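You operate a simulated robot arm through the tools that you are given. There is no shell and no other tool.

Carry out the task below with a simulated two-armed robot. There is one attempt and no reset: what you move stays moved.

Task
Put the 25 mm bearing and the 2 m sensor away in the middle drawer.
Fine: shut it again; the other parts stay on the bench. Set down upright: what you pick out.

It is judged by the outcome, as a careful person would: the job done as asked, and still so three seconds after it is handed in. It fails if anything else is knocked over, pushed out of place, dropped, spilled or broken.

Robot
Two 7-joint arms with fingered hands on one trunk that stands fixed in place. Base frame: the origin is at the foot of the trunk, x ahead of it, y to its left, z up; the work surface is at about z = 0.86. Readings come in m, degrees, newtons and seconds.
The left shoulder is at [0.06, 0.138, 0.922], the right one opposite. With the tool pointing down near the work surface each hand reaches from about 0.4 to 0.92 m from the base axis, measured 20 degrees to its own side. Payload 4 kg a hand.
The TCP of each hand is the grasp point between the finger pads, 0.036 m short of the fingertips. In the tool frame z runs along the fingers and y along their closing line. Largest opening 0.12 m; the body of the gripper starts 0.042 m behind the TCP. The gripper is a hand of 5 fingers: y runs from the thumb to the fingers, the wrist lies at [-0.015, -0.109, -0.2] in the tool frame.
Orientation is told as [roll, pitch, yaw] about the base's x, y, z axes, in that order, counted from this pose: with the fingers straight down and the wrist toward the robot, the tool's x, y and z point along [0, 1, 0], [1, 0, 0] and [0, 0, -1] of the base frame.

Tools
- The arms move only by the tool move_arm. It takes "left_series", "right_series" or both (then of equal length, played together; a hand with none holds still); each is a list of rows, each an object of numbers (a shift or turn left out is 0): "x", "y", "z": the shift along the tool's x, y, z in m; "ax", "ay", "az": the turn, a rotation vector about the tool's x, y, z in rad. In form: [{"x": .., "y": .., "z": .., "ax": .., "ay": .., "az": ..}, ...]. A call has 1 to 20 rows; each row shifts and turns the commanded pose from where the row before left it, along the tool's axes as they then stand. A row lasts 0.2 s, in which the tool goes at most 0.05 m and 8.6 degrees; a call with a longer step from one row to the next is refused whole. A pose out of reach is approached as far as the arm can. The call stops where the force on the tool passes 90 N (or 10 N more than at its start, if that is more) or the arm is blocked; 0.2 s more then pass. In this call time passes only in rows, and 0.2 s behind the last. The reply holds the time, the measured pose of the TCP, the force on the tool along the base axes, the opening and the grip force, in the units named above and with some noise, with the torque about the TCP (base axes, N m) and any sound that the robot's microphone picked up.
- Cameras (640 x 400 px; columns grow to the right, rows downward): "scene" is now at [0.0495, -0.0101, 1.5483]; the picture's right is [-0.12, -0.99, 0.00], its down [-0.73, 0.09, -0.67] and it looks along [0.67, -0.08, -0.74] (base axes); focal length 335 px, centre (320, 200). "left" rides on the left gripper at [-0.069, -0.079, -0.131] in its tool frame; the picture's right is [-0.78, -0.29, 0.55], its down [0.55, -0.73, 0.40] and it looks along [0.29, 0.61, 0.74] (tool axes); focal length 222 px, centre (320, 200). "right" rides on the right gripper at [0.069, -0.079, -0.131] in its tool frame; the picture's right is [-0.79, 0.29, -0.55], its down [-0.55, -0.74, 0.40] and it looks along [-0.29, 0.61, 0.74] (tool axes); focal length 222 px, centre (320, 200).
- grab_frame(camera): a new picture of that camera. The clock stands still meanwhile.
- slide_trunk(by): slides the trunk up (or, below 0, down) by that many m; the arms and the scene camera ride with it, the base frame stays. It gives what a move gives, with no picture.
- set_fingers(index, middle, ring, little, thumb_bend, thumb_turn, hand): sets how far each is bent, from 0 (flat) to 1 (curled in); at 0.3 the hand is open as for a grip, at 0.7 the pads meet at the TCP. One left out holds its place. A second passes; each finger stops where it meets its share of the squeeze, and holds until it gets a number again. It is the only way to open and close the hand. It gives what a move gives, with no picture; readings hold the bend of each and the force on index, middle, ring, little, thumb and palm. thumb_turn goes from beside the hand (0) to across from the fingers (1), as for a grip.
- aim_head(pan, tilt): turns the head with the scene camera to pan (to the left, within 86 degrees either way) and tilt (down, from -29 to 69), counted from straight ahead of the robot. It gives what a move gives.
- measure_at(camera, pixels): for up to 12 pixels [column, row] of the newest picture of that camera ("zoom" is the newest enlarged one), the place [x, y, z] in the base frame of the surface seen there, good to about 0.002 m. The clock stands still meanwhile.
- enlarge(camera, box): a new picture of the part [left, top, right, bottom] of that camera's present view, enlarged. The clock stands still meanwhile.
- sign_off(): hands the job in; it is judged then, once.

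Leave the grippers open and the arms clear of the work at the hand-in unless told otherwise.

The tools are called after ">>>" by a JSON object that holds its "method" and its "body". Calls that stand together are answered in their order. move_arm: Moves the arms, as the interface text tells. Its arguments: {"type":"object","properties":{"left_series":{"type":"array"},"right_series":{"type":"array"}},"required":[]} The other tools are called the same way: slide_trunk (by) slides the trunk up or down; set_fingers (index, middle, ring, little, thumb_bend, thumb_turn, hand) moves the fingers one by one; aim_head (pan, tilt) turns the head that bears the scene camera; grab_frame (camera) takes a picture; measure_at (camera, pixels) gives the place of the surface under pixels of a picture; enlarge (camera, box) takes an enlarged picture of a part of a camera's view; sign_off () hands the job in.

At the start:

```text
t: 0.0
left_ee_pos: [0.6611, 0.1473, 1.1507]
left_orientation: [0.1, 0.1, 0.1]
left_force: [0.3, 0.3, -0.4]
left_torque: [-0.01, -0.01, 0.02]
left_width: 0.1199
left_grip_force: 0.1
left_shape: jaw
left_bend: [0.3, 0.3, 0.3, 0.3, 0.3, 0.97]
left_finger forces: [0.0, 0.0, 0.1, 0.1, 0.1, 0.0]
right_ee_pos: [0.5853, -0.3498, 1.1776]
right_orientation: [0.0, 0.0, 0.0]
right_force: [0.0, -1.2, -1.0]
right_torque: [-0.03, 0.03, 0.02]
right_width: 0.1195
right_grip_force: 0.0
right_shape: jaw
right_bend: [0.3, 0.3, 0.3, 0.3, 0.3, 0.97]
right_finger forces: [0.0, 0.0, 0.0, 0.0, 0.0, 0.1]
trunk travel left (down, up): [-0.5, 0.09]
head pan, tilt: [-6.9, 47.6]
```

scene: 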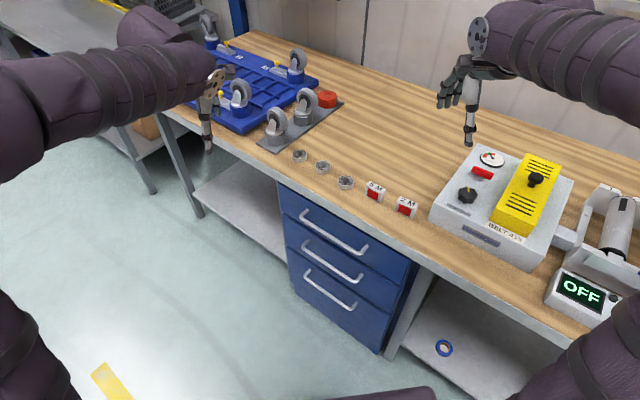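
right: 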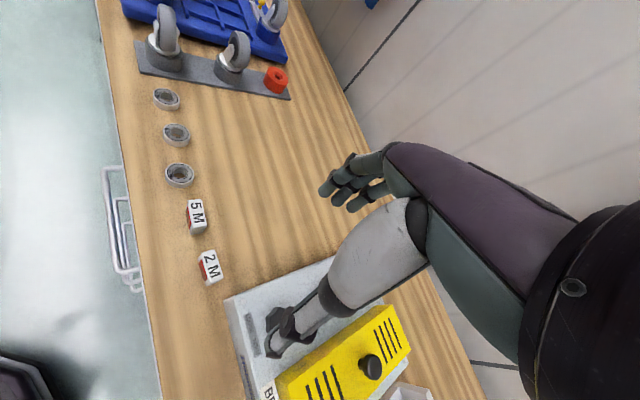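
left: 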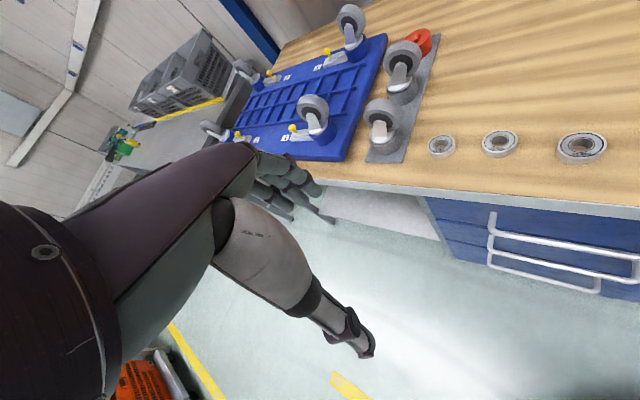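

I see three bearings at about (300,156), (322,167), (345,183) and two sensors "5 M" and "2 M" at (375,192), (406,208) in the scene picture. The drawers are below. First I enlarge the parts and the drawer to read labels.

>>> {"method": "enlarge", "body": {"camera": "scene", "box": [280, 140, 440, 240]}}

>>> {"method": "enlarge", "body": {"camera": "scene", "box": [260, 170, 460, 360]}}

>>> {"method": "enlarge", "body": {"camera": "left", "box": [400, 100, 640, 250]}}

>>> {"method": "enlarge", "body": {"camera": "right", "box": [130, 70, 290, 300]}}

```text
4.00 times, centred on (360, 190) of scene
```

zoom: 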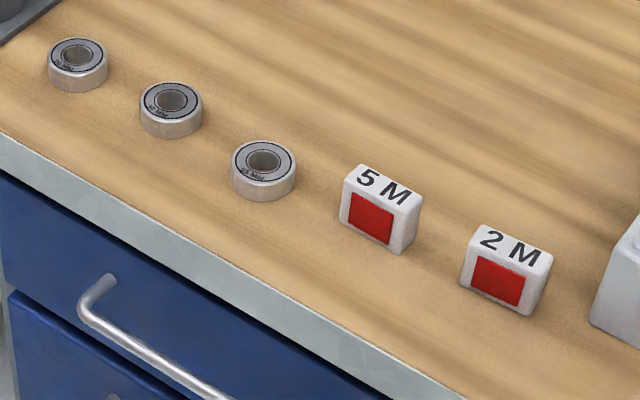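

```text
2.11 times, centred on (360, 265) of scene
```

zoom: 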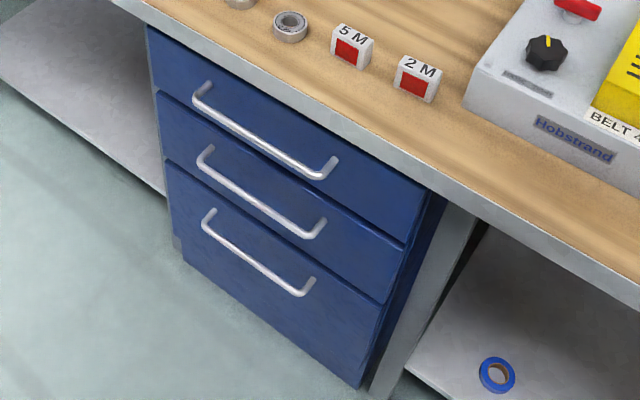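

```text
2.67 times, centred on (520, 175) of left
```

zoom: 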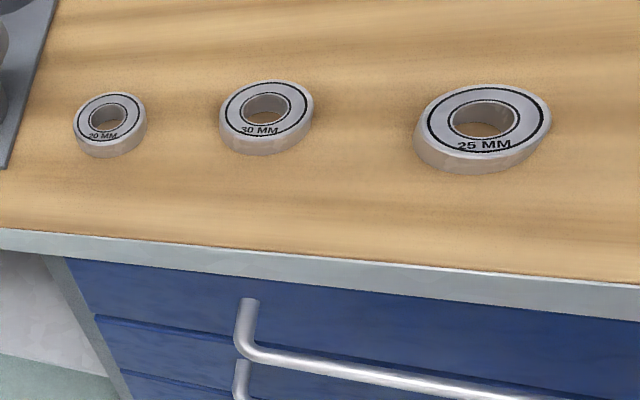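

```text
1.74 times, centred on (210, 185) of right
```

zoom: 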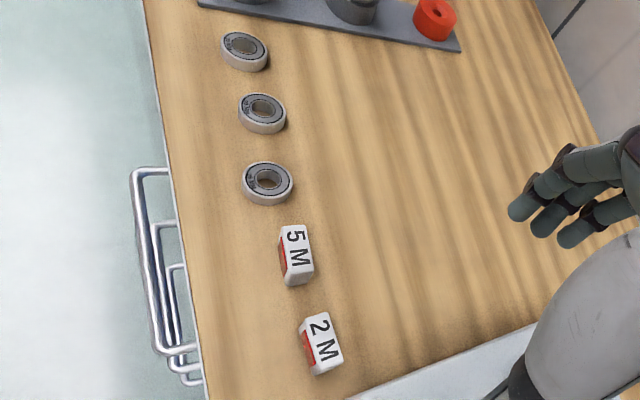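

The left camera reads, starting beside the castors: 20 MM, 30 MM, 25 MM. So the 25 mm bearing is the one next to the 5 M sensor, at (345,183) in scene. Next I measure parts, bench edge and handles from the scene picture.

>>> {"method": "enlarge", "body": {"camera": "scene", "box": [280, 140, 440, 240]}}

>>> {"method": "measure_at", "body": {"camera": "zoom", "pixels": [[246, 170], [281, 170], [263, 148], [262, 176], [262, 197], [370, 218], [382, 185], [345, 165], [421, 208], [505, 248], [497, 281], [402, 250]]}}

>>> {"method": "measure_at", "body": {"camera": "scene", "pixels": [[300, 212], [335, 231], [366, 251], [303, 244], [333, 261], [361, 279], [306, 273], [330, 288], [352, 306], [280, 178], [420, 262], [350, 205]]}}

```text
4.00 times, centred on (360, 190) of scene
```

zoom: 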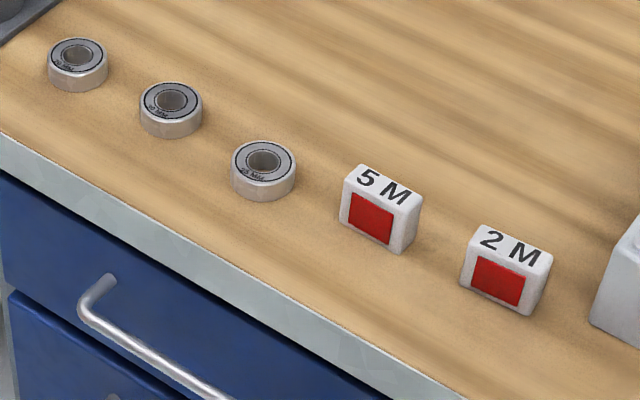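

```text
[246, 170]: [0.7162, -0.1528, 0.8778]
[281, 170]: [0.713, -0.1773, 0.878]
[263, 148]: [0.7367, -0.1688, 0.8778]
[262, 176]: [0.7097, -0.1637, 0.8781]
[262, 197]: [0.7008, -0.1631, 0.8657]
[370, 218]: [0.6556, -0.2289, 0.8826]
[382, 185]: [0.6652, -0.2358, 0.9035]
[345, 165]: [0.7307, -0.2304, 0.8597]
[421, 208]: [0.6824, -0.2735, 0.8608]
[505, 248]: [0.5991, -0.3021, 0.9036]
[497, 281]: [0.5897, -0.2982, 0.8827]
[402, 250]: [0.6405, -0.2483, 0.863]
```

```text
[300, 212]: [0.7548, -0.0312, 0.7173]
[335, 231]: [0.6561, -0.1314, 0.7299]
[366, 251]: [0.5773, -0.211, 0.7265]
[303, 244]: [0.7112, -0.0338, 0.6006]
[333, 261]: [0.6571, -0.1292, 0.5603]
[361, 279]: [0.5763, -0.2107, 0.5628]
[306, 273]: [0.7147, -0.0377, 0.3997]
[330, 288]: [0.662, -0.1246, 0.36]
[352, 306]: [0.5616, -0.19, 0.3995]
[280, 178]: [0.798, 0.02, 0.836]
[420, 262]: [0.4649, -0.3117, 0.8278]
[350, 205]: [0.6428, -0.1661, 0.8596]
```

The bench edge runs at about 45° in the base frame (x − y ≈ 0.777), so the drawers pull out along (−0.7, +0.7). I now enlarge the handles and the drawer fronts to measure them.

>>> {"method": "enlarge", "body": {"camera": "scene", "box": [270, 180, 430, 280]}}

>>> {"method": "measure_at", "body": {"camera": "zoom", "pixels": [[135, 240], [128, 262], [180, 288], [250, 325], [320, 366], [372, 390], [390, 350], [120, 205], [140, 228], [115, 118], [250, 200], [380, 288]]}}

>>> {"method": "enlarge", "body": {"camera": "scene", "box": [270, 220, 430, 320]}}

>>> {"method": "measure_at", "body": {"camera": "zoom", "pixels": [[130, 80], [124, 100], [180, 130], [250, 166], [320, 205], [357, 234], [378, 226], [364, 208], [70, 20], [110, 180], [480, 300], [470, 190]]}}

```text
4.00 times, centred on (350, 230) of scene
```

zoom: 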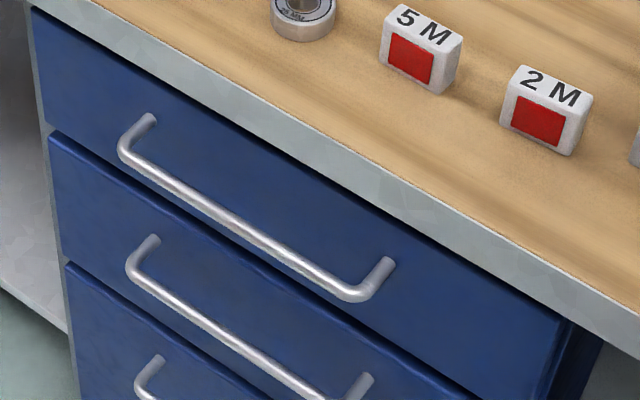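

```text
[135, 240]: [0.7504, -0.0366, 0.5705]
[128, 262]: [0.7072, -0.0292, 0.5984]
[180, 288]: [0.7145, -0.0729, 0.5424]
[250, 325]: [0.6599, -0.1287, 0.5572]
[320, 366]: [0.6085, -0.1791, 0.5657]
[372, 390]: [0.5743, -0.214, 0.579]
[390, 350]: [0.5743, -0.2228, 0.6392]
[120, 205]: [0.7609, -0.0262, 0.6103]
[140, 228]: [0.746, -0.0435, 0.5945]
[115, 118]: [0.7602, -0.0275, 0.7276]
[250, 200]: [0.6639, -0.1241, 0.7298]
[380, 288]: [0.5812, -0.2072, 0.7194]
```

```text
4.00 times, centred on (350, 270) of scene
```

zoom: 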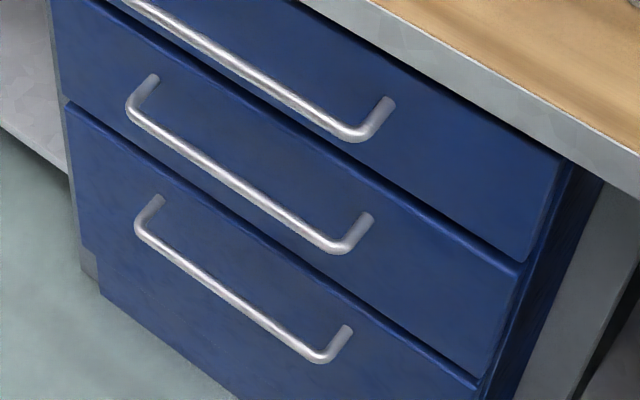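

```text
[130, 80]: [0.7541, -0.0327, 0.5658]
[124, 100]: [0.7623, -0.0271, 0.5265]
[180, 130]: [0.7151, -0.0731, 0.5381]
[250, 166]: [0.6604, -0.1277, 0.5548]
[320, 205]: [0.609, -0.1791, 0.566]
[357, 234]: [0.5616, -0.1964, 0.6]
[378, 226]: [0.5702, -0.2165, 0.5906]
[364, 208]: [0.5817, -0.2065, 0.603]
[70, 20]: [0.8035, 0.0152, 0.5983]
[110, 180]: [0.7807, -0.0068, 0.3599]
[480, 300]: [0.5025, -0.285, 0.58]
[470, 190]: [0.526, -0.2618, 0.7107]
```

The middle handle's bar is near z ≈ 0.60, about 30 mm in front of the drawer front. I now measure the bar along its middle (zoom 180–290), and look closely at the hands and their surroundings.

>>> {"method": "measure_at", "body": {"camera": "zoom", "pixels": [[180, 145], [210, 165], [250, 191], [290, 218], [320, 238], [345, 245], [127, 108], [100, 92], [300, 175], [400, 300], [65, 98], [520, 270]]}}

>>> {"method": "enlarge", "body": {"camera": "scene", "box": [420, 0, 580, 150]}}

>>> {"method": "enlarge", "body": {"camera": "scene", "box": [140, 20, 300, 170]}}

>>> {"method": "enlarge", "body": {"camera": "scene", "box": [420, 130, 640, 340]}}

```text
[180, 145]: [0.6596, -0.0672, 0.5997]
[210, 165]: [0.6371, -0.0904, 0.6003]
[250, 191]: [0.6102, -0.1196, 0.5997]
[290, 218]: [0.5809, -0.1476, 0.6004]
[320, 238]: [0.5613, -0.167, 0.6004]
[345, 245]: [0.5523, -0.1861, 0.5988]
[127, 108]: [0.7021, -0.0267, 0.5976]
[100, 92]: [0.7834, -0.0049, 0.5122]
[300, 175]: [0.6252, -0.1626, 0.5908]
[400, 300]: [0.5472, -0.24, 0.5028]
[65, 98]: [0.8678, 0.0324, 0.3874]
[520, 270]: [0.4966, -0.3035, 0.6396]
```

```text
2.67 times, centred on (500, 75) of scene
```

zoom: 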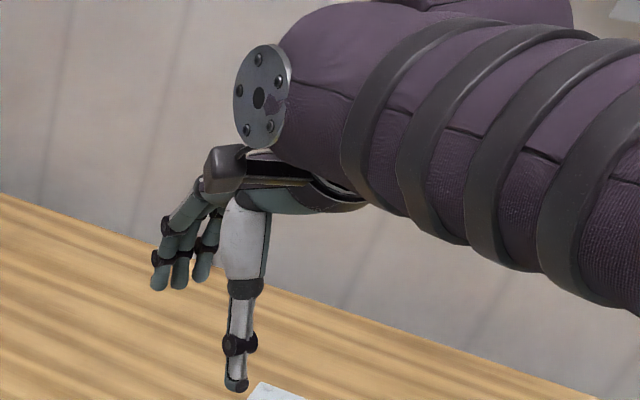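

```text
2.67 times, centred on (220, 95) of scene
```

zoom: 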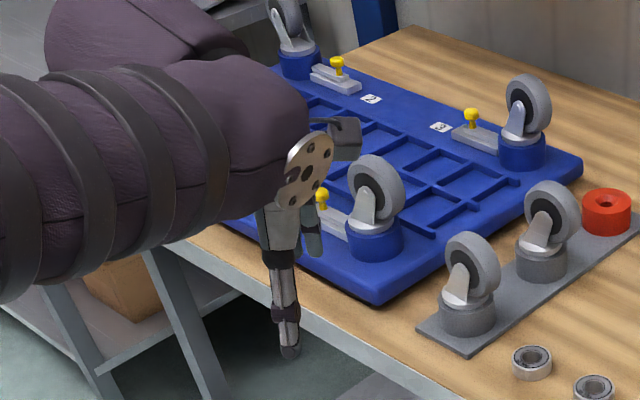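

```text
1.90 times, centred on (530, 235) of scene
```

zoom: 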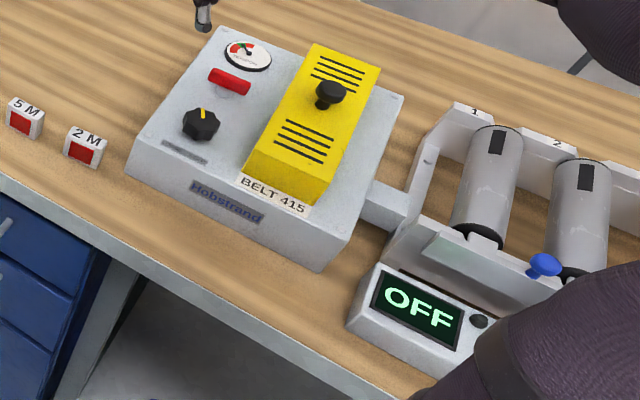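

The handle bar lies at x − y ≈ 0.728, z ≈ 0.594, drawer front at x − y ≈ 0.788; the gap behind the bar is about 30 mm. The left hand is in the aisle, clear of the bench. Next I move it level to in front of the drawers and yaw it −45° to face them.

>>> {"method": "move_arm", "body": {"left_series": [{"x": -0.032, "y": -0.022}, {"x": -0.032, "y": -0.022}, {"x": -0.032, "y": -0.022}, {"x": -0.032, "y": -0.022}, {"x": -0.032, "y": -0.022}, {"az": 0.131}, {"az": 0.131}, {"az": 0.131}, {"az": 0.131}, {"az": 0.131}, {"az": 0.131}]}}

```text
t: 2.4
left_ee_pos: [0.5499, -0.0131, 1.1502]
left_orientation: [-0.1, 0.0, -45.0]
left_force: [-0.9, -0.5, -0.8]
left_torque: [0.02, 0.02, 0.0]
left_width: 0.1197
left_grip_force: 0.1
left_shape: jaw
left_bend: [0.3, 0.3, 0.3, 0.3, 0.3, 0.97]
left_finger forces: [0.0, 0.0, 0.1, 0.0, 0.1, 0.0]
right_ee_pos: [0.5853, -0.3503, 1.179]
right_orientation: [0.0, -0.1, 0.0]
right_force: [0.1, -0.5, 0.2]
right_torque: [-0.02, -0.01, -0.01]
right_width: 0.1197
right_grip_force: 0.0
right_shape: jaw
right_bend: [0.3, 0.3, 0.3, 0.3, 0.3, 0.97]
right_finger forces: [0.1, 0.1, 0.0, 0.1, 0.0, 0.1]
trunk travel left (down, up): [-0.5, 0.09]
head pan, tilt: [-6.9, 47.6]
```

The hand is at n ≈ −0.40 (15 cm in front of the bench edge). Next I lower it 0.25 m and look.

>>> {"method": "move_arm", "body": {"left_series": [{"z": 0.042}, {"z": 0.042}, {"z": 0.042}, {"z": 0.042}, {"z": 0.042}, {"z": 0.042}]}}

>>> {"method": "grab_frame", "body": {"camera": "scene"}}

>>> {"method": "grab_frame", "body": {"camera": "left"}}

```text
t: 3.8
left_ee_pos: [0.5496, -0.0133, 0.8981]
left_orientation: [0.1, 0.0, -45.1]
left_force: [-0.5, 0.1, -0.7]
left_torque: [0.0, -0.02, -0.01]
left_width: 0.1199
left_grip_force: 0.0
left_shape: jaw
left_bend: [0.3, 0.3, 0.3, 0.3, 0.3, 0.97]
left_finger forces: [0.1, 0.1, 0.0, 0.0, 0.0, 0.0]
right_ee_pos: [0.5855, -0.3501, 1.1794]
right_orientation: [-0.1, 0.0, 0.0]
right_force: [-0.3, 0.2, 0.3]
right_torque: [0.03, 0.0, -0.03]
right_width: 0.1199
right_grip_force: 0.1
right_shape: jaw
right_bend: [0.3, 0.3, 0.3, 0.3, 0.3, 0.97]
right_finger forces: [0.1, 0.0, 0.1, 0.1, 0.0, 0.0]
trunk travel left (down, up): [-0.5, 0.09]
head pan, tilt: [-6.9, 47.6]
```

```text
taken
```

scene: 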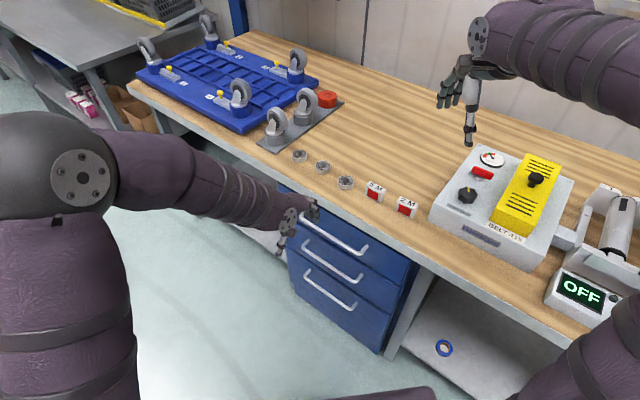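

```text
taken
```

left: 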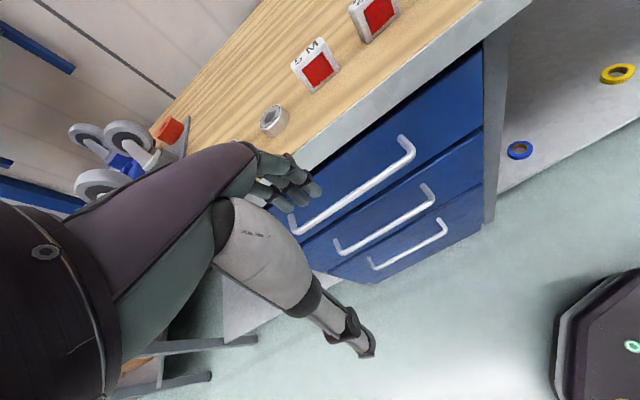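

All clear: the hand hangs in front of the drawers. Next I lower to z ≈ 0.70 and tip the fingers up 45° toward the drawers (turn −0.785 rad about tool x).

>>> {"method": "move_arm", "body": {"left_series": [{"z": 0.04}, {"z": 0.04}, {"z": 0.04}, {"z": 0.04}, {"z": 0.038}, {"ax": -0.131}, {"ax": -0.131}, {"ax": -0.131}, {"ax": -0.131}, {"ax": -0.131}, {"ax": -0.131}]}}

>>> {"method": "grab_frame", "body": {"camera": "scene"}}

>>> {"method": "grab_frame", "body": {"camera": "left"}}

```text
t: 6.2
left_ee_pos: [0.55, -0.0142, 0.7007]
left_orientation: [0.0, -45.3, -45.0]
left_force: [-0.8, -0.2, -1.0]
left_torque: [0.01, -0.02, 0.0]
left_width: 0.1198
left_grip_force: 0.0
left_shape: jaw
left_bend: [0.3, 0.3, 0.3, 0.3, 0.3, 0.97]
left_finger forces: [0.0, 0.1, 0.0, 0.0, 0.0, 0.0]
right_ee_pos: [0.5861, -0.3485, 1.1789]
right_orientation: [0.1, 0.0, 0.0]
right_force: [0.4, 0.0, -0.7]
right_torque: [-0.02, 0.02, -0.02]
right_width: 0.1195
right_grip_force: 0.1
right_shape: jaw
right_bend: [0.3, 0.3, 0.3, 0.3, 0.3, 0.97]
right_finger forces: [0.0, 0.1, 0.0, 0.0, 0.0, 0.1]
trunk travel left (down, up): [-0.5, 0.09]
head pan, tilt: [-6.9, 47.6]
```

```text
taken
```

scene: 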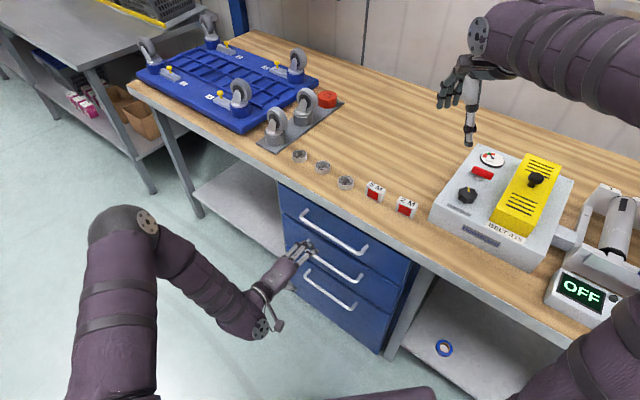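

```text
taken
```

left: 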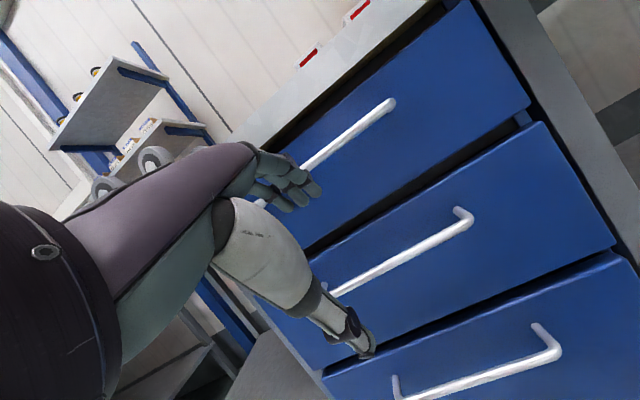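

The hand now points 45° down toward the drawers, palm side under the fingers. Next I partly bend the four fingers (0.5) so they are close enough to slip behind the bar without touching the front, then look.

>>> {"method": "set_fingers", "body": {"hand": "left", "index": 0.5, "middle": 0.5, "ring": 0.5, "little": 0.5}}

>>> {"method": "enlarge", "body": {"camera": "scene", "box": [230, 200, 390, 340]}}

>>> {"method": "grab_frame", "body": {"camera": "left"}}

```text
t: 7.2
left_ee_pos: [0.5511, -0.0138, 0.7006]
left_orientation: [0.0, -45.1, -45.1]
left_force: [0.9, -0.4, -0.3]
left_torque: [0.0, -0.01, 0.04]
left_width: 0.0893
left_grip_force: 0.0
left_shape: fingers
left_bend: [0.5, 0.5, 0.5, 0.5, 0.3, 0.97]
left_finger forces: [0.0, 0.0, 0.0, 0.0, 0.0, 0.0]
right_ee_pos: [0.5863, -0.3507, 1.1789]
right_orientation: [0.0, 0.1, 0.0]
right_force: [0.6, -0.3, 0.0]
right_torque: [0.01, 0.02, -0.03]
right_width: 0.1198
right_grip_force: 0.0
right_shape: jaw
right_bend: [0.3, 0.3, 0.3, 0.3, 0.3, 0.97]
right_finger forces: [0.1, 0.0, 0.0, 0.0, 0.0, 0.0]
trunk travel left (down, up): [-0.5, 0.09]
head pan, tilt: [-6.9, 47.6]
```

```text
2.86 times, centred on (310, 270) of scene
```

zoom: 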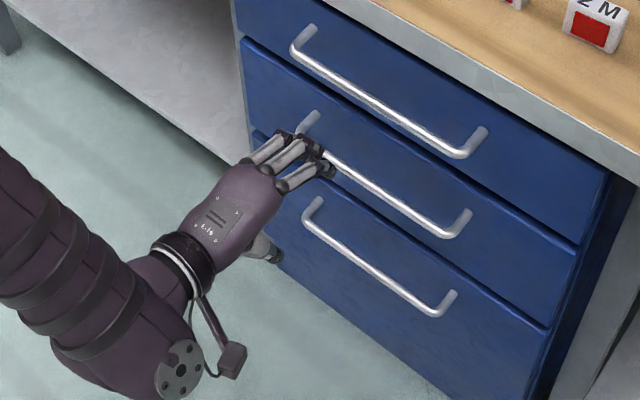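

```text
taken
```

left: 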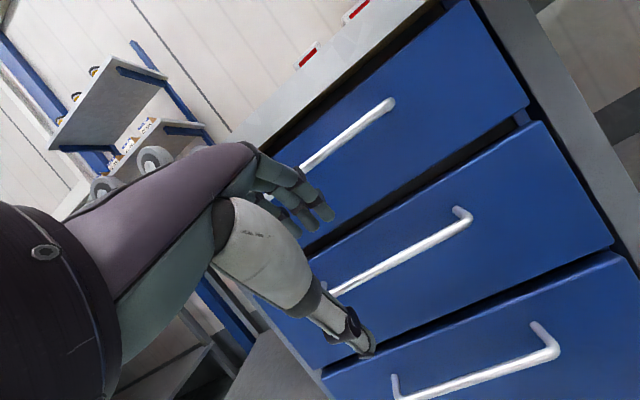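

Width now reads 0.089 m, so the fingers stand about 30 mm from the grasp point. I bend them to 0.6 (about 15 mm from it), then measure where the fingertips really are.

>>> {"method": "set_fingers", "body": {"hand": "left", "index": 0.6, "middle": 0.6, "ring": 0.6, "little": 0.6}}

>>> {"method": "enlarge", "body": {"camera": "scene", "box": [270, 220, 350, 270]}}

```text
t: 8.2
left_ee_pos: [0.5496, -0.0137, 0.7001]
left_orientation: [0.0, -45.0, -45.2]
left_force: [1.2, -0.8, -0.2]
left_torque: [-0.02, 0.01, 0.02]
left_width: 0.0741
left_grip_force: 0.0
left_shape: fingers
left_bend: [0.6, 0.6, 0.6, 0.6, 0.3, 0.97]
left_finger forces: [0.0, 0.0, 0.1, 0.1, 0.1, 0.1]
right_ee_pos: [0.5844, -0.3505, 1.1785]
right_orientation: [0.0, 0.0, -0.1]
right_force: [-0.1, -0.1, 0.5]
right_torque: [0.01, -0.01, 0.0]
right_width: 0.1196
right_grip_force: 0.0
right_shape: jaw
right_bend: [0.3, 0.3, 0.3, 0.3, 0.3, 0.97]
right_finger forces: [0.0, 0.0, 0.0, 0.0, 0.0, 0.0]
trunk travel left (down, up): [-0.5, 0.09]
head pan, tilt: [-6.9, 47.6]
```

```text
8.00 times, centred on (310, 245) of scene
```

zoom: 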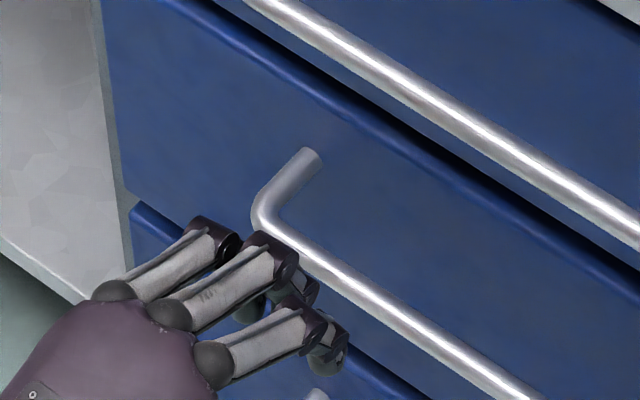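

The fingers curl down in the picture, tips near (325,360) and (310,290) of the zoom. I measure the knuckles and tips.

>>> {"method": "measure_at", "body": {"camera": "zoom", "pixels": [[210, 228], [268, 243], [318, 318], [330, 360], [310, 290], [115, 290], [170, 315], [212, 365], [260, 305], [235, 245], [290, 265], [340, 330]]}}

```text
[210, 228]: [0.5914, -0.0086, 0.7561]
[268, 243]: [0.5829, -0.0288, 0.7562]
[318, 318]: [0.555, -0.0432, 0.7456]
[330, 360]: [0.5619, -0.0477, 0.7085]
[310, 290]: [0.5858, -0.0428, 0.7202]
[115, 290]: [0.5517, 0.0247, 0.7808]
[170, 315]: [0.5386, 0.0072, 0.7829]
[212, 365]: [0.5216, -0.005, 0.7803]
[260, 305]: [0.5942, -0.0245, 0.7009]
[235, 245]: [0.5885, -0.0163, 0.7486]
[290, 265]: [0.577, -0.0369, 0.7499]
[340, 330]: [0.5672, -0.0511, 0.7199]
```

Converted into the tool frame, the curled tips sit at about y = +0.02, z = +0.035, so they will pass just over the bar and stay ~9 mm off the drawer front. Next I advance 0.141 m along the fingers so the bar lies inside the hook.

>>> {"method": "move_arm", "body": {"left_series": [{"y": 0.0085, "z": 0.02}, {"z": 0.04}, {"z": 0.035}, {"z": 0.02}, {"z": 0.015}, {"z": 0.011}]}}

>>> {"method": "enlarge", "body": {"camera": "scene", "box": [280, 210, 380, 280]}}

>>> {"method": "grab_frame", "body": {"camera": "left"}}

```text
t: 9.6
left_ee_pos: [0.6249, -0.0882, 0.6071]
left_orientation: [0.0, -45.2, -44.9]
left_force: [0.1, -0.4, 0.1]
left_torque: [0.01, 0.02, -0.01]
left_width: 0.0744
left_grip_force: 0.1
left_shape: fingers
left_bend: [0.6, 0.6, 0.6, 0.6, 0.3, 0.97]
left_finger forces: [0.0, 0.0, 0.0, 0.0, 0.0, 0.1]
right_ee_pos: [0.5863, -0.3499, 1.1791]
right_orientation: [0.0, 0.0, -0.1]
right_force: [-0.6, 0.6, 0.0]
right_torque: [0.0, 0.02, 0.01]
right_width: 0.1199
right_grip_force: 0.1
right_shape: jaw
right_bend: [0.3, 0.3, 0.3, 0.3, 0.3, 0.97]
right_finger forces: [0.0, 0.0, 0.1, 0.1, 0.0, 0.0]
trunk travel left (down, up): [-0.5, 0.09]
head pan, tilt: [-6.9, 47.6]
```

```text
5.71 times, centred on (330, 245) of scene
```

zoom: 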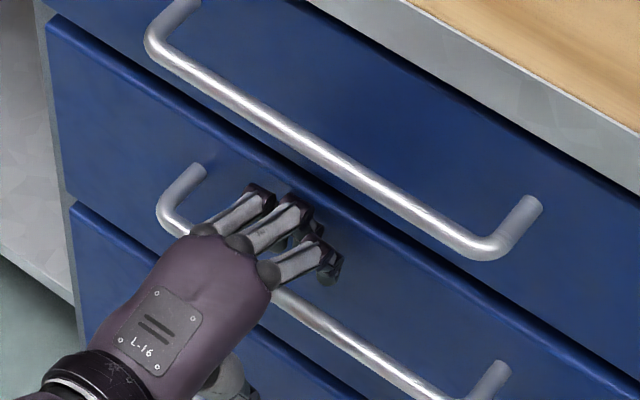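

```text
taken
```

left: 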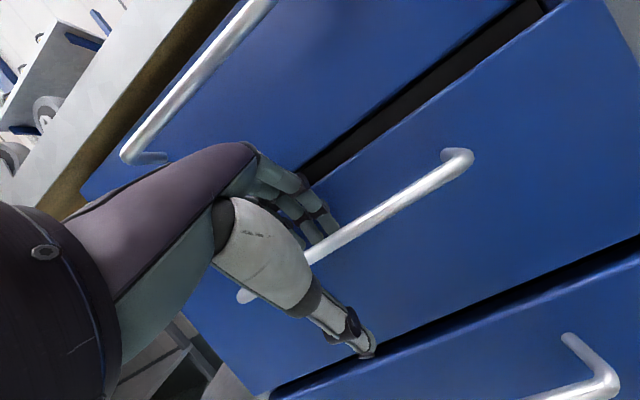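

No contact so far, and the bar passes between fingers and thumb, fingers behind it. Next I close the hand on the bar.

>>> {"method": "set_fingers", "body": {"hand": "left", "index": 0.75, "middle": 0.75, "ring": 0.75, "little": 0.75, "thumb_bend": 0.7}}

>>> {"method": "enlarge", "body": {"camera": "scene", "box": [280, 210, 380, 280]}}

```text
t: 10.6
left_ee_pos: [0.6241, -0.0871, 0.6058]
left_orientation: [-0.1, -45.0, -45.2]
left_force: [-1.4, 1.9, -4.6]
left_torque: [0.01, -0.06, 0.02]
left_width: 0.0
left_grip_force: 3.5
left_shape: fingers
left_bend: [0.75, 0.75, 0.75, 0.75, 0.67, 0.97]
left_finger forces: [0.0, 1.0, 0.0, 0.4, 4.8, 0.1]
right_ee_pos: [0.5847, -0.3496, 1.1775]
right_orientation: [0.0, 0.1, 0.0]
right_force: [-0.1, -0.5, 0.7]
right_torque: [0.01, 0.0, 0.01]
right_width: 0.1197
right_grip_force: 0.1
right_shape: jaw
right_bend: [0.3, 0.3, 0.3, 0.3, 0.3, 0.97]
right_finger forces: [0.1, 0.0, 0.1, 0.0, 0.0, 0.0]
trunk travel left (down, up): [-0.5, 0.09]
head pan, tilt: [-6.9, 47.6]
```

```text
5.71 times, centred on (330, 245) of scene
```

zoom: 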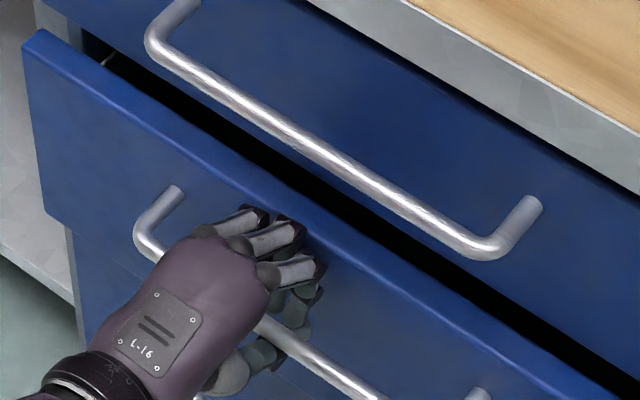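

The drawer has already begun to slide out, drawn by the closing fingers. Next I pull straight out (along −y and −z of the tool equally) by about 0.2 m in gentle steps.

>>> {"method": "move_arm", "body": {"left_series": [{"y": -0.018, "z": -0.018}, {"y": -0.0212, "z": -0.0212}, {"y": -0.0212, "z": -0.0212}, {"y": -0.0212, "z": -0.0212}, {"y": -0.0212, "z": -0.0212}, {"y": -0.0212, "z": -0.0212}, {"y": -0.018, "z": -0.018}]}}

>>> {"method": "grab_frame", "body": {"camera": "scene"}}

>>> {"method": "grab_frame", "body": {"camera": "right"}}

```text
t: 12.2
left_ee_pos: [0.4826, 0.0545, 0.6054]
left_orientation: [0.0, -45.1, -44.9]
left_force: [-2.3, 1.4, 4.2]
left_torque: [0.13, -0.13, -0.03]
left_width: 0.0
left_grip_force: 3.3
left_shape: fingers
left_bend: [0.75, 0.75, 0.75, 0.75, 0.68, 0.97]
left_finger forces: [0.0, 0.1, 0.5, 4.0, 1.6, 0.1]
right_ee_pos: [0.5841, -0.3496, 1.18]
right_orientation: [0.0, 0.0, -0.1]
right_force: [0.5, 0.1, -0.5]
right_torque: [0.01, -0.02, -0.02]
right_width: 0.1198
right_grip_force: 0.1
right_shape: jaw
right_bend: [0.3, 0.3, 0.3, 0.3, 0.3, 0.97]
right_finger forces: [0.1, 0.1, 0.1, 0.0, 0.0, 0.0]
trunk travel left (down, up): [-0.5, 0.09]
head pan, tilt: [-6.9, 47.6]
```

```text
taken
```

scene: 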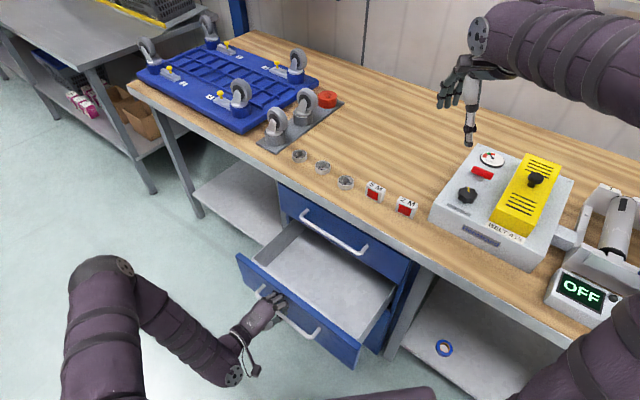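

```text
taken
```

right: 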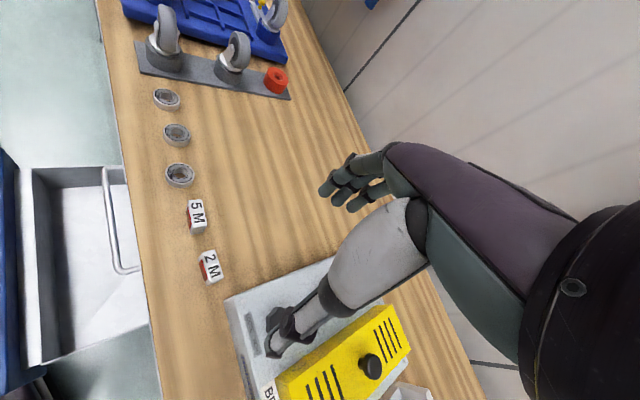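

The drawer is open about 0.2 m and empty. Next I measure its floor and walls.

>>> {"method": "enlarge", "body": {"camera": "scene", "box": [230, 190, 430, 370]}}

>>> {"method": "measure_at", "body": {"camera": "scene", "pixels": [[300, 250], [320, 265], [345, 280], [310, 285], [335, 300], [375, 295], [290, 270], [244, 262], [345, 355], [393, 290], [290, 225], [350, 330]]}}

```text
2.22 times, centred on (330, 280) of scene
```

zoom: 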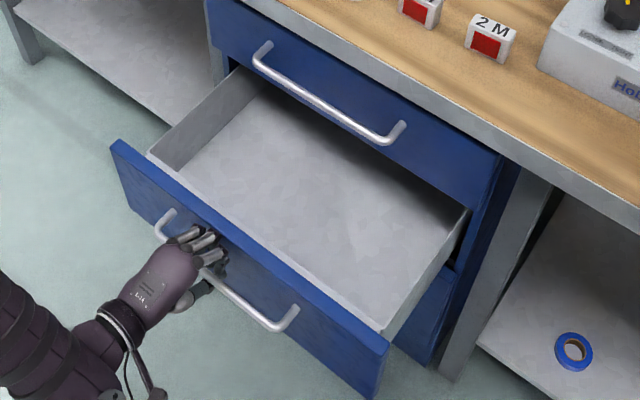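

```text
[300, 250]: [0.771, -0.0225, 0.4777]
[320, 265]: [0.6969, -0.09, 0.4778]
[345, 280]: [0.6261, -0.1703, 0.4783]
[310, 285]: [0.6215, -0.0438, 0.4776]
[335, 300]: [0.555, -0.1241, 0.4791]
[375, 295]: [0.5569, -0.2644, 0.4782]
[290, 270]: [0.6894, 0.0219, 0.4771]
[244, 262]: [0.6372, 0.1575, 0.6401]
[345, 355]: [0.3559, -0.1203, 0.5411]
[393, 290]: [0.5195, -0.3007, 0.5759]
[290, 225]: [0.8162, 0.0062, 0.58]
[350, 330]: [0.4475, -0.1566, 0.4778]
```

The floor is at z = 0.478, the front's top at z ≈ 0.64, and about 0.15 m of the drawer is free of the top handle. That is tight for the hand, so I pull another 0.075 m.

>>> {"method": "move_arm", "body": {"left_series": [{"y": -0.0177, "z": -0.0177}, {"y": -0.0177, "z": -0.0177}, {"y": -0.0177, "z": -0.0177}]}}

>>> {"method": "grab_frame", "body": {"camera": "scene"}}

```text
t: 13.0
left_ee_pos: [0.4293, 0.1074, 0.605]
left_orientation: [0.0, -45.1, -45.1]
left_force: [-0.8, 2.7, 3.5]
left_torque: [0.16, -0.15, 0.03]
left_width: 0.0
left_grip_force: 3.0
left_shape: fingers
left_bend: [0.75, 0.75, 0.75, 0.75, 0.68, 0.97]
left_finger forces: [0.0, 0.0, 0.6, 4.0, 1.6, 0.0]
right_ee_pos: [0.5855, -0.35, 1.1799]
right_orientation: [-0.1, 0.0, 0.0]
right_force: [-0.6, -0.2, 0.4]
right_torque: [-0.02, -0.02, 0.04]
right_width: 0.1197
right_grip_force: 0.0
right_shape: jaw
right_bend: [0.3, 0.3, 0.3, 0.3, 0.3, 0.97]
right_finger forces: [0.0, 0.0, 0.0, 0.1, 0.0, 0.1]
trunk travel left (down, up): [-0.5, 0.09]
head pan, tilt: [-6.9, 47.6]
```

```text
taken
```

scene: 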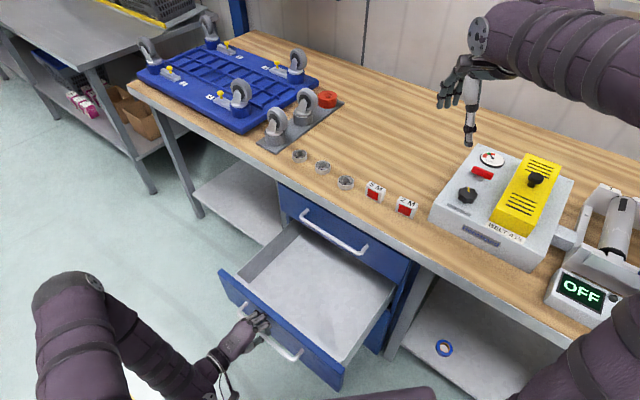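

The drawer is now open about 0.3 m. I measure the bar relative to the hand before releasing.

>>> {"method": "enlarge", "body": {"camera": "scene", "box": [210, 250, 350, 390]}}

>>> {"method": "measure_at", "body": {"camera": "scene", "pixels": [[278, 345], [285, 350], [292, 356], [298, 358], [225, 275], [335, 375], [345, 352], [300, 330], [270, 290], [330, 300], [245, 285], [320, 350]]}}

```text
2.86 times, centred on (280, 320) of scene
```

zoom: 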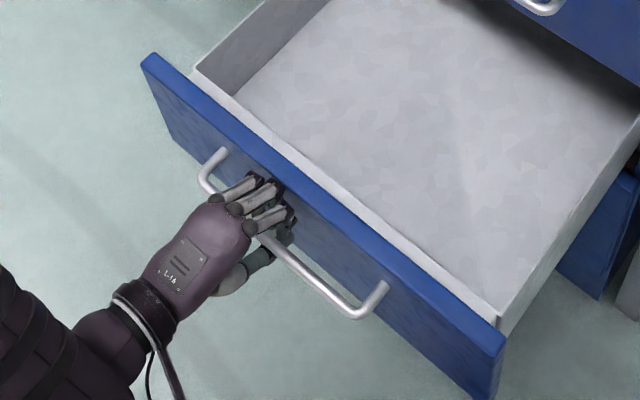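

```text
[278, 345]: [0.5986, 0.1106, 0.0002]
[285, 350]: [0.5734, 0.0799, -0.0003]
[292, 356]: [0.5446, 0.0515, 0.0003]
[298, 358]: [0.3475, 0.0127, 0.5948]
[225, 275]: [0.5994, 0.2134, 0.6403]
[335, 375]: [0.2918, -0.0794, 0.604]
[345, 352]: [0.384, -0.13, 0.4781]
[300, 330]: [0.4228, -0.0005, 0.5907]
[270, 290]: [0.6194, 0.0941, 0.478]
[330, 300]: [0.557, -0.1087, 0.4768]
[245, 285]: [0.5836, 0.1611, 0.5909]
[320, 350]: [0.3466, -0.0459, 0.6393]
```

The bar lies well inside the hook. I release: thumb to 0.3 and fingers to 0.6 (as on the approach), then back off along the fingers.

>>> {"method": "set_fingers", "body": {"hand": "left", "index": 0.6, "middle": 0.6, "ring": 0.6, "little": 0.6, "thumb_bend": 0.3}}

>>> {"method": "enlarge", "body": {"camera": "scene", "box": [210, 250, 350, 390]}}

>>> {"method": "grab_frame", "body": {"camera": "left"}}

```text
t: 14.0
left_ee_pos: [0.4305, 0.1057, 0.6057]
left_orientation: [0.0, -45.1, -45.1]
left_force: [0.0, -0.7, -0.2]
left_torque: [-0.01, 0.0, -0.01]
left_width: 0.0738
left_grip_force: 0.1
left_shape: fingers
left_bend: [0.6, 0.6, 0.6, 0.6, 0.3, 0.97]
left_finger forces: [0.0, 0.0, 0.0, 0.0, 0.0, 0.1]
right_ee_pos: [0.5854, -0.3499, 1.1785]
right_orientation: [-0.1, 0.1, 0.2]
right_force: [-0.6, -0.8, 0.0]
right_torque: [-0.01, -0.04, 0.0]
right_width: 0.1195
right_grip_force: 0.1
right_shape: jaw
right_bend: [0.3, 0.3, 0.3, 0.3, 0.3, 0.97]
right_finger forces: [0.0, 0.0, 0.0, 0.0, 0.0, 0.0]
trunk travel left (down, up): [-0.5, 0.09]
head pan, tilt: [-6.9, 47.6]
```

```text
2.86 times, centred on (280, 320) of scene
```

zoom: 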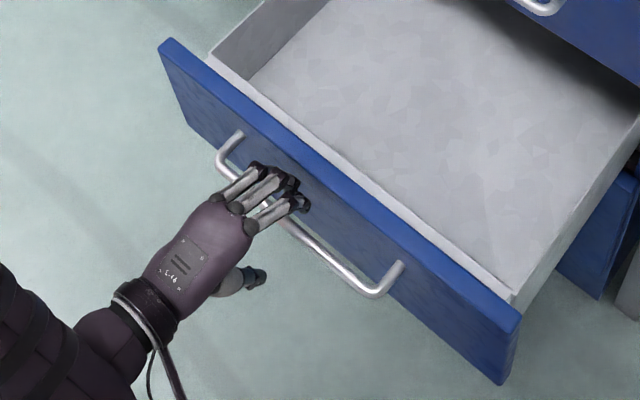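

```text
taken
```

left: 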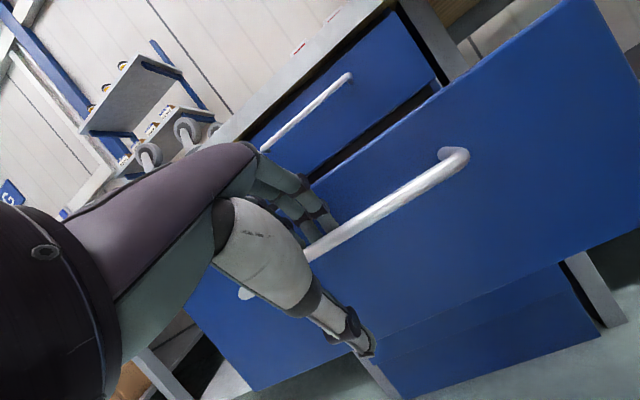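

Released without any contact force; the drawer was nudged back about 2 cm, still well open. Next I back off 0.14 m along the fingers and then slide the left hand to its own side, out of the way.

>>> {"method": "move_arm", "body": {"left_series": [{"z": -0.03}, {"z": -0.04}, {"z": -0.04}, {"z": -0.03}, {"x": 0.04}, {"x": 0.04}, {"x": 0.04}, {"x": 0.04}, {"x": 0.04}]}}

>>> {"method": "grab_frame", "body": {"camera": "scene"}}

```text
t: 16.0
left_ee_pos: [0.5009, 0.3188, 0.7045]
left_orientation: [-0.1, -45.1, -45.0]
left_force: [0.3, -0.1, -0.3]
left_torque: [0.01, -0.02, -0.02]
left_width: 0.0739
left_grip_force: 0.1
left_shape: fingers
left_bend: [0.6, 0.6, 0.6, 0.6, 0.3, 0.97]
left_finger forces: [0.1, 0.0, 0.0, 0.0, 0.1, 0.1]
right_ee_pos: [0.586, -0.3505, 1.1799]
right_orientation: [0.0, 0.1, 0.0]
right_force: [0.4, 0.8, -0.7]
right_torque: [0.0, 0.03, 0.01]
right_width: 0.1197
right_grip_force: 0.1
right_shape: jaw
right_bend: [0.3, 0.3, 0.3, 0.3, 0.3, 0.97]
right_finger forces: [0.0, 0.0, 0.0, 0.1, 0.0, 0.0]
trunk travel left (down, up): [-0.5, 0.09]
head pan, tilt: [-6.9, 47.6]
```

```text
taken
```

scene: 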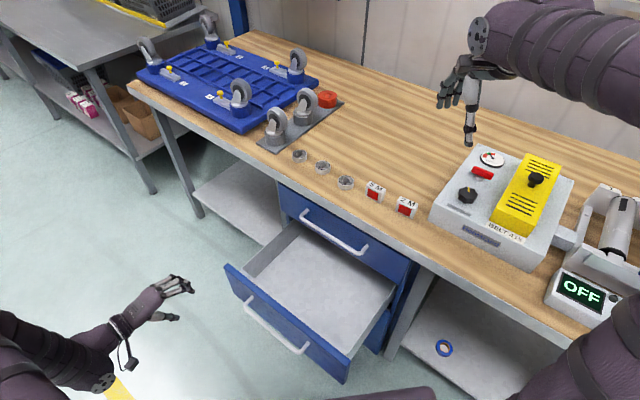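

The left hand is parked clear. Now the parts: I enlarge the 25 mm bearing and the sensors to measure their shape and turn exactly.

>>> {"method": "enlarge", "body": {"camera": "scene", "box": [310, 155, 374, 195]}}

>>> {"method": "measure_at", "body": {"camera": "zoom", "pixels": [[301, 270], [395, 270], [350, 235], [349, 310], [310, 245], [390, 300], [350, 340], [305, 310], [398, 310], [120, 115], [120, 160], [590, 310]]}}

>>> {"method": "enlarge", "body": {"camera": "scene", "box": [358, 170, 438, 220]}}

>>> {"method": "measure_at", "body": {"camera": "zoom", "pixels": [[345, 208], [470, 263], [456, 290], [330, 230], [380, 300], [400, 250], [60, 120], [215, 170], [100, 90], [205, 190], [190, 240], [450, 340]]}}

```text
10.00 times, centred on (342, 175) of scene
```

zoom: 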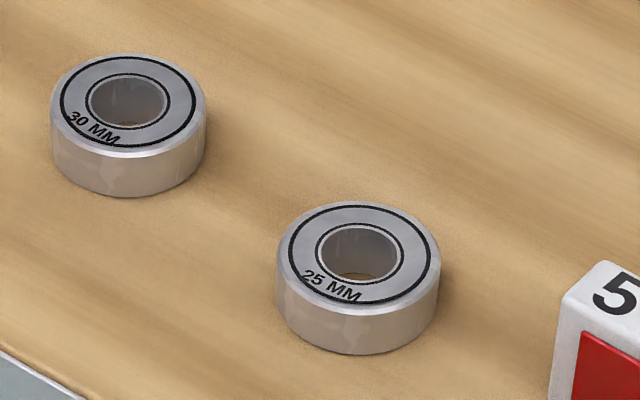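

```text
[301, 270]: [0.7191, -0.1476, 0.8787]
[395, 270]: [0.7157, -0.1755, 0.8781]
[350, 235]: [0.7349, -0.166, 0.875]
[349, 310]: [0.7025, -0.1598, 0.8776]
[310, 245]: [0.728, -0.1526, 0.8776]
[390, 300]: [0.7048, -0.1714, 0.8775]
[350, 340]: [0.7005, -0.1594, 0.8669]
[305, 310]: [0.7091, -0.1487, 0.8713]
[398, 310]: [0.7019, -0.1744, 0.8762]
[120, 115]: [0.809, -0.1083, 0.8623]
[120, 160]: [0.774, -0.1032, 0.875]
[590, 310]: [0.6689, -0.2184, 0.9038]
```

```text
8.00 times, centred on (398, 195) of scene
```

zoom: 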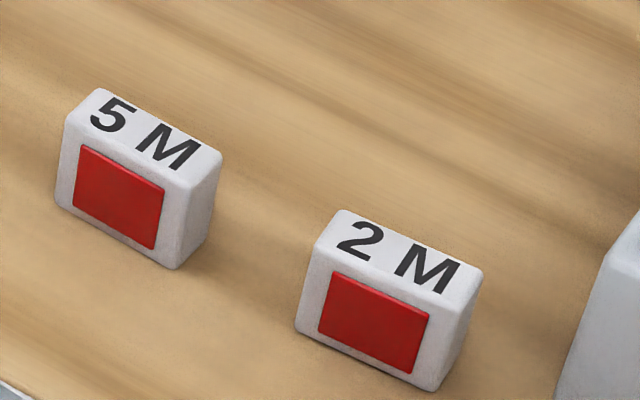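

```text
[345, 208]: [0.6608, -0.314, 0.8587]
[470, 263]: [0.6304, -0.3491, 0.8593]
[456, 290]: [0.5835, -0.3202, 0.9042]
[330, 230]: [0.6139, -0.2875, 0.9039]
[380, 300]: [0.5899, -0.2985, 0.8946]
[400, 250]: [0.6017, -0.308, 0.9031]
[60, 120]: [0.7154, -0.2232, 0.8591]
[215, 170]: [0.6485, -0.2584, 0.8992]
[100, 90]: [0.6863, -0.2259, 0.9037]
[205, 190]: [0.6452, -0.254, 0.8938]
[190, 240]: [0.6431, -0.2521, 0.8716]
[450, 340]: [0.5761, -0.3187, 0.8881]
```

All five parts stand in one row parallel to the bench edge, about 0.1 m apart. The 25 mm bearing's centre is near (0.720, −0.1645), Ø ≈ 45 mm, top z 0.878; the 2 M sensor's centre is near (0.599, −0.303), ≈ 45 × 20 mm, top z 0.904. Next I move the right hand high above the bearing and yaw it −45°, so it closes across the row, away from the neighbours.

>>> {"method": "move_arm", "body": {"right_series": [{"x": 0.031, "y": 0.0224}, {"x": 0.031, "y": 0.0224}, {"x": 0.031, "y": 0.0224}, {"x": 0.031, "y": 0.0224}, {"x": 0.031, "y": 0.0224}, {"x": 0.031, "y": 0.0224}, {"az": 0.131}, {"az": 0.131}, {"az": 0.131}, {"az": 0.131}, {"az": 0.131}, {"az": 0.131}]}}

>>> {"method": "grab_frame", "body": {"camera": "scene"}}

>>> {"method": "grab_frame", "body": {"camera": "right"}}

```text
t: 18.6
left_ee_pos: [0.5011, 0.3177, 0.7051]
left_orientation: [0.0, -45.0, -45.0]
left_force: [0.5, 0.3, -0.2]
left_torque: [0.01, -0.05, 0.0]
left_width: 0.074
left_grip_force: 0.0
left_shape: fingers
left_bend: [0.6, 0.6, 0.6, 0.6, 0.3, 0.97]
left_finger forces: [0.0, 0.1, 0.1, 0.0, 0.0, 0.0]
right_ee_pos: [0.7207, -0.1631, 1.1794]
right_orientation: [-0.1, 0.0, -45.2]
right_force: [-0.1, -0.2, -0.8]
right_torque: [-0.02, -0.02, -0.01]
right_width: 0.1199
right_grip_force: 0.0
right_shape: jaw
right_bend: [0.3, 0.3, 0.3, 0.3, 0.3, 0.97]
right_finger forces: [0.0, 0.0, 0.0, 0.0, 0.1, 0.0]
trunk travel left (down, up): [-0.5, 0.09]
head pan, tilt: [-6.9, 47.6]
```

```text
taken
```

scene: 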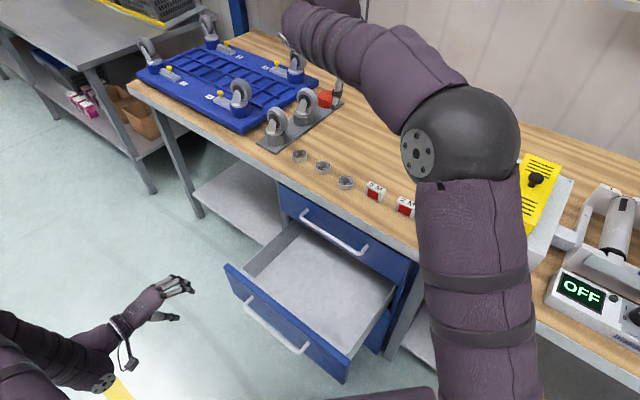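

```text
taken
```

right: 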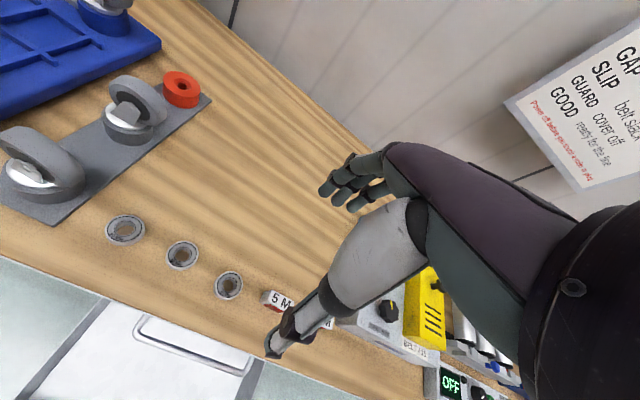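

The arm can take this pose. In the right camera the fingertips are at about (327,190), (340,203), (357,207) and the thumb tip at (272,350). I measure these and the bearing at (228,286) to learn how the hand sits over it.

>>> {"method": "measure_at", "body": {"camera": "right", "pixels": [[325, 191], [339, 203], [355, 208], [350, 162], [385, 190], [272, 350], [295, 325], [218, 286], [238, 286], [228, 276], [229, 297], [182, 255]]}}

>>> {"method": "enlarge", "body": {"camera": "right", "box": [200, 140, 440, 380]}}

```text
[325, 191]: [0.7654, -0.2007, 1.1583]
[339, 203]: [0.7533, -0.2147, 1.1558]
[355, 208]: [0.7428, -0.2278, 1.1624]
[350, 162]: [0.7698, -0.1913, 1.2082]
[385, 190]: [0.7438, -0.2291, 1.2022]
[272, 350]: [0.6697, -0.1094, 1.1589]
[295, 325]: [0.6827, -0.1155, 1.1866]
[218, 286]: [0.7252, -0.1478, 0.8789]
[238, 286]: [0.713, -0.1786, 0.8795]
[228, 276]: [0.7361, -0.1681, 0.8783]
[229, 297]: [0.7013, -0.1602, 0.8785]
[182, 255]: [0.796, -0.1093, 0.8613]
```

```text
1.67 times, centred on (320, 260) of right
```

zoom: 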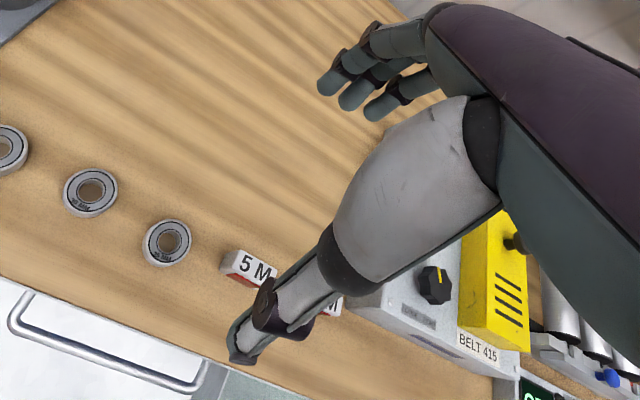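

The fingertips sit at tool z ≈ +0.02…0.036, on one side of the grasp point, the thumb opposite. To learn the hand's finger layout I look at the parked left hand enlarged.

>>> {"method": "enlarge", "body": {"camera": "scene", "box": [120, 260, 220, 340]}}

>>> {"method": "measure_at", "body": {"camera": "zoom", "pixels": [[320, 200], [400, 160], [420, 175], [440, 190]]}}

```text
5.00 times, centred on (170, 300) of scene
```

zoom: 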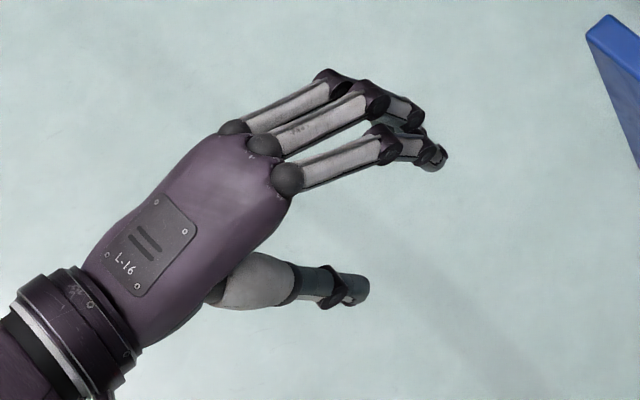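

```text
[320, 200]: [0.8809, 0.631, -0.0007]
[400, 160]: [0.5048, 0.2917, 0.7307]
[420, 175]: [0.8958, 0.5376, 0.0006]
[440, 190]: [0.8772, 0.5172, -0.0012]
```

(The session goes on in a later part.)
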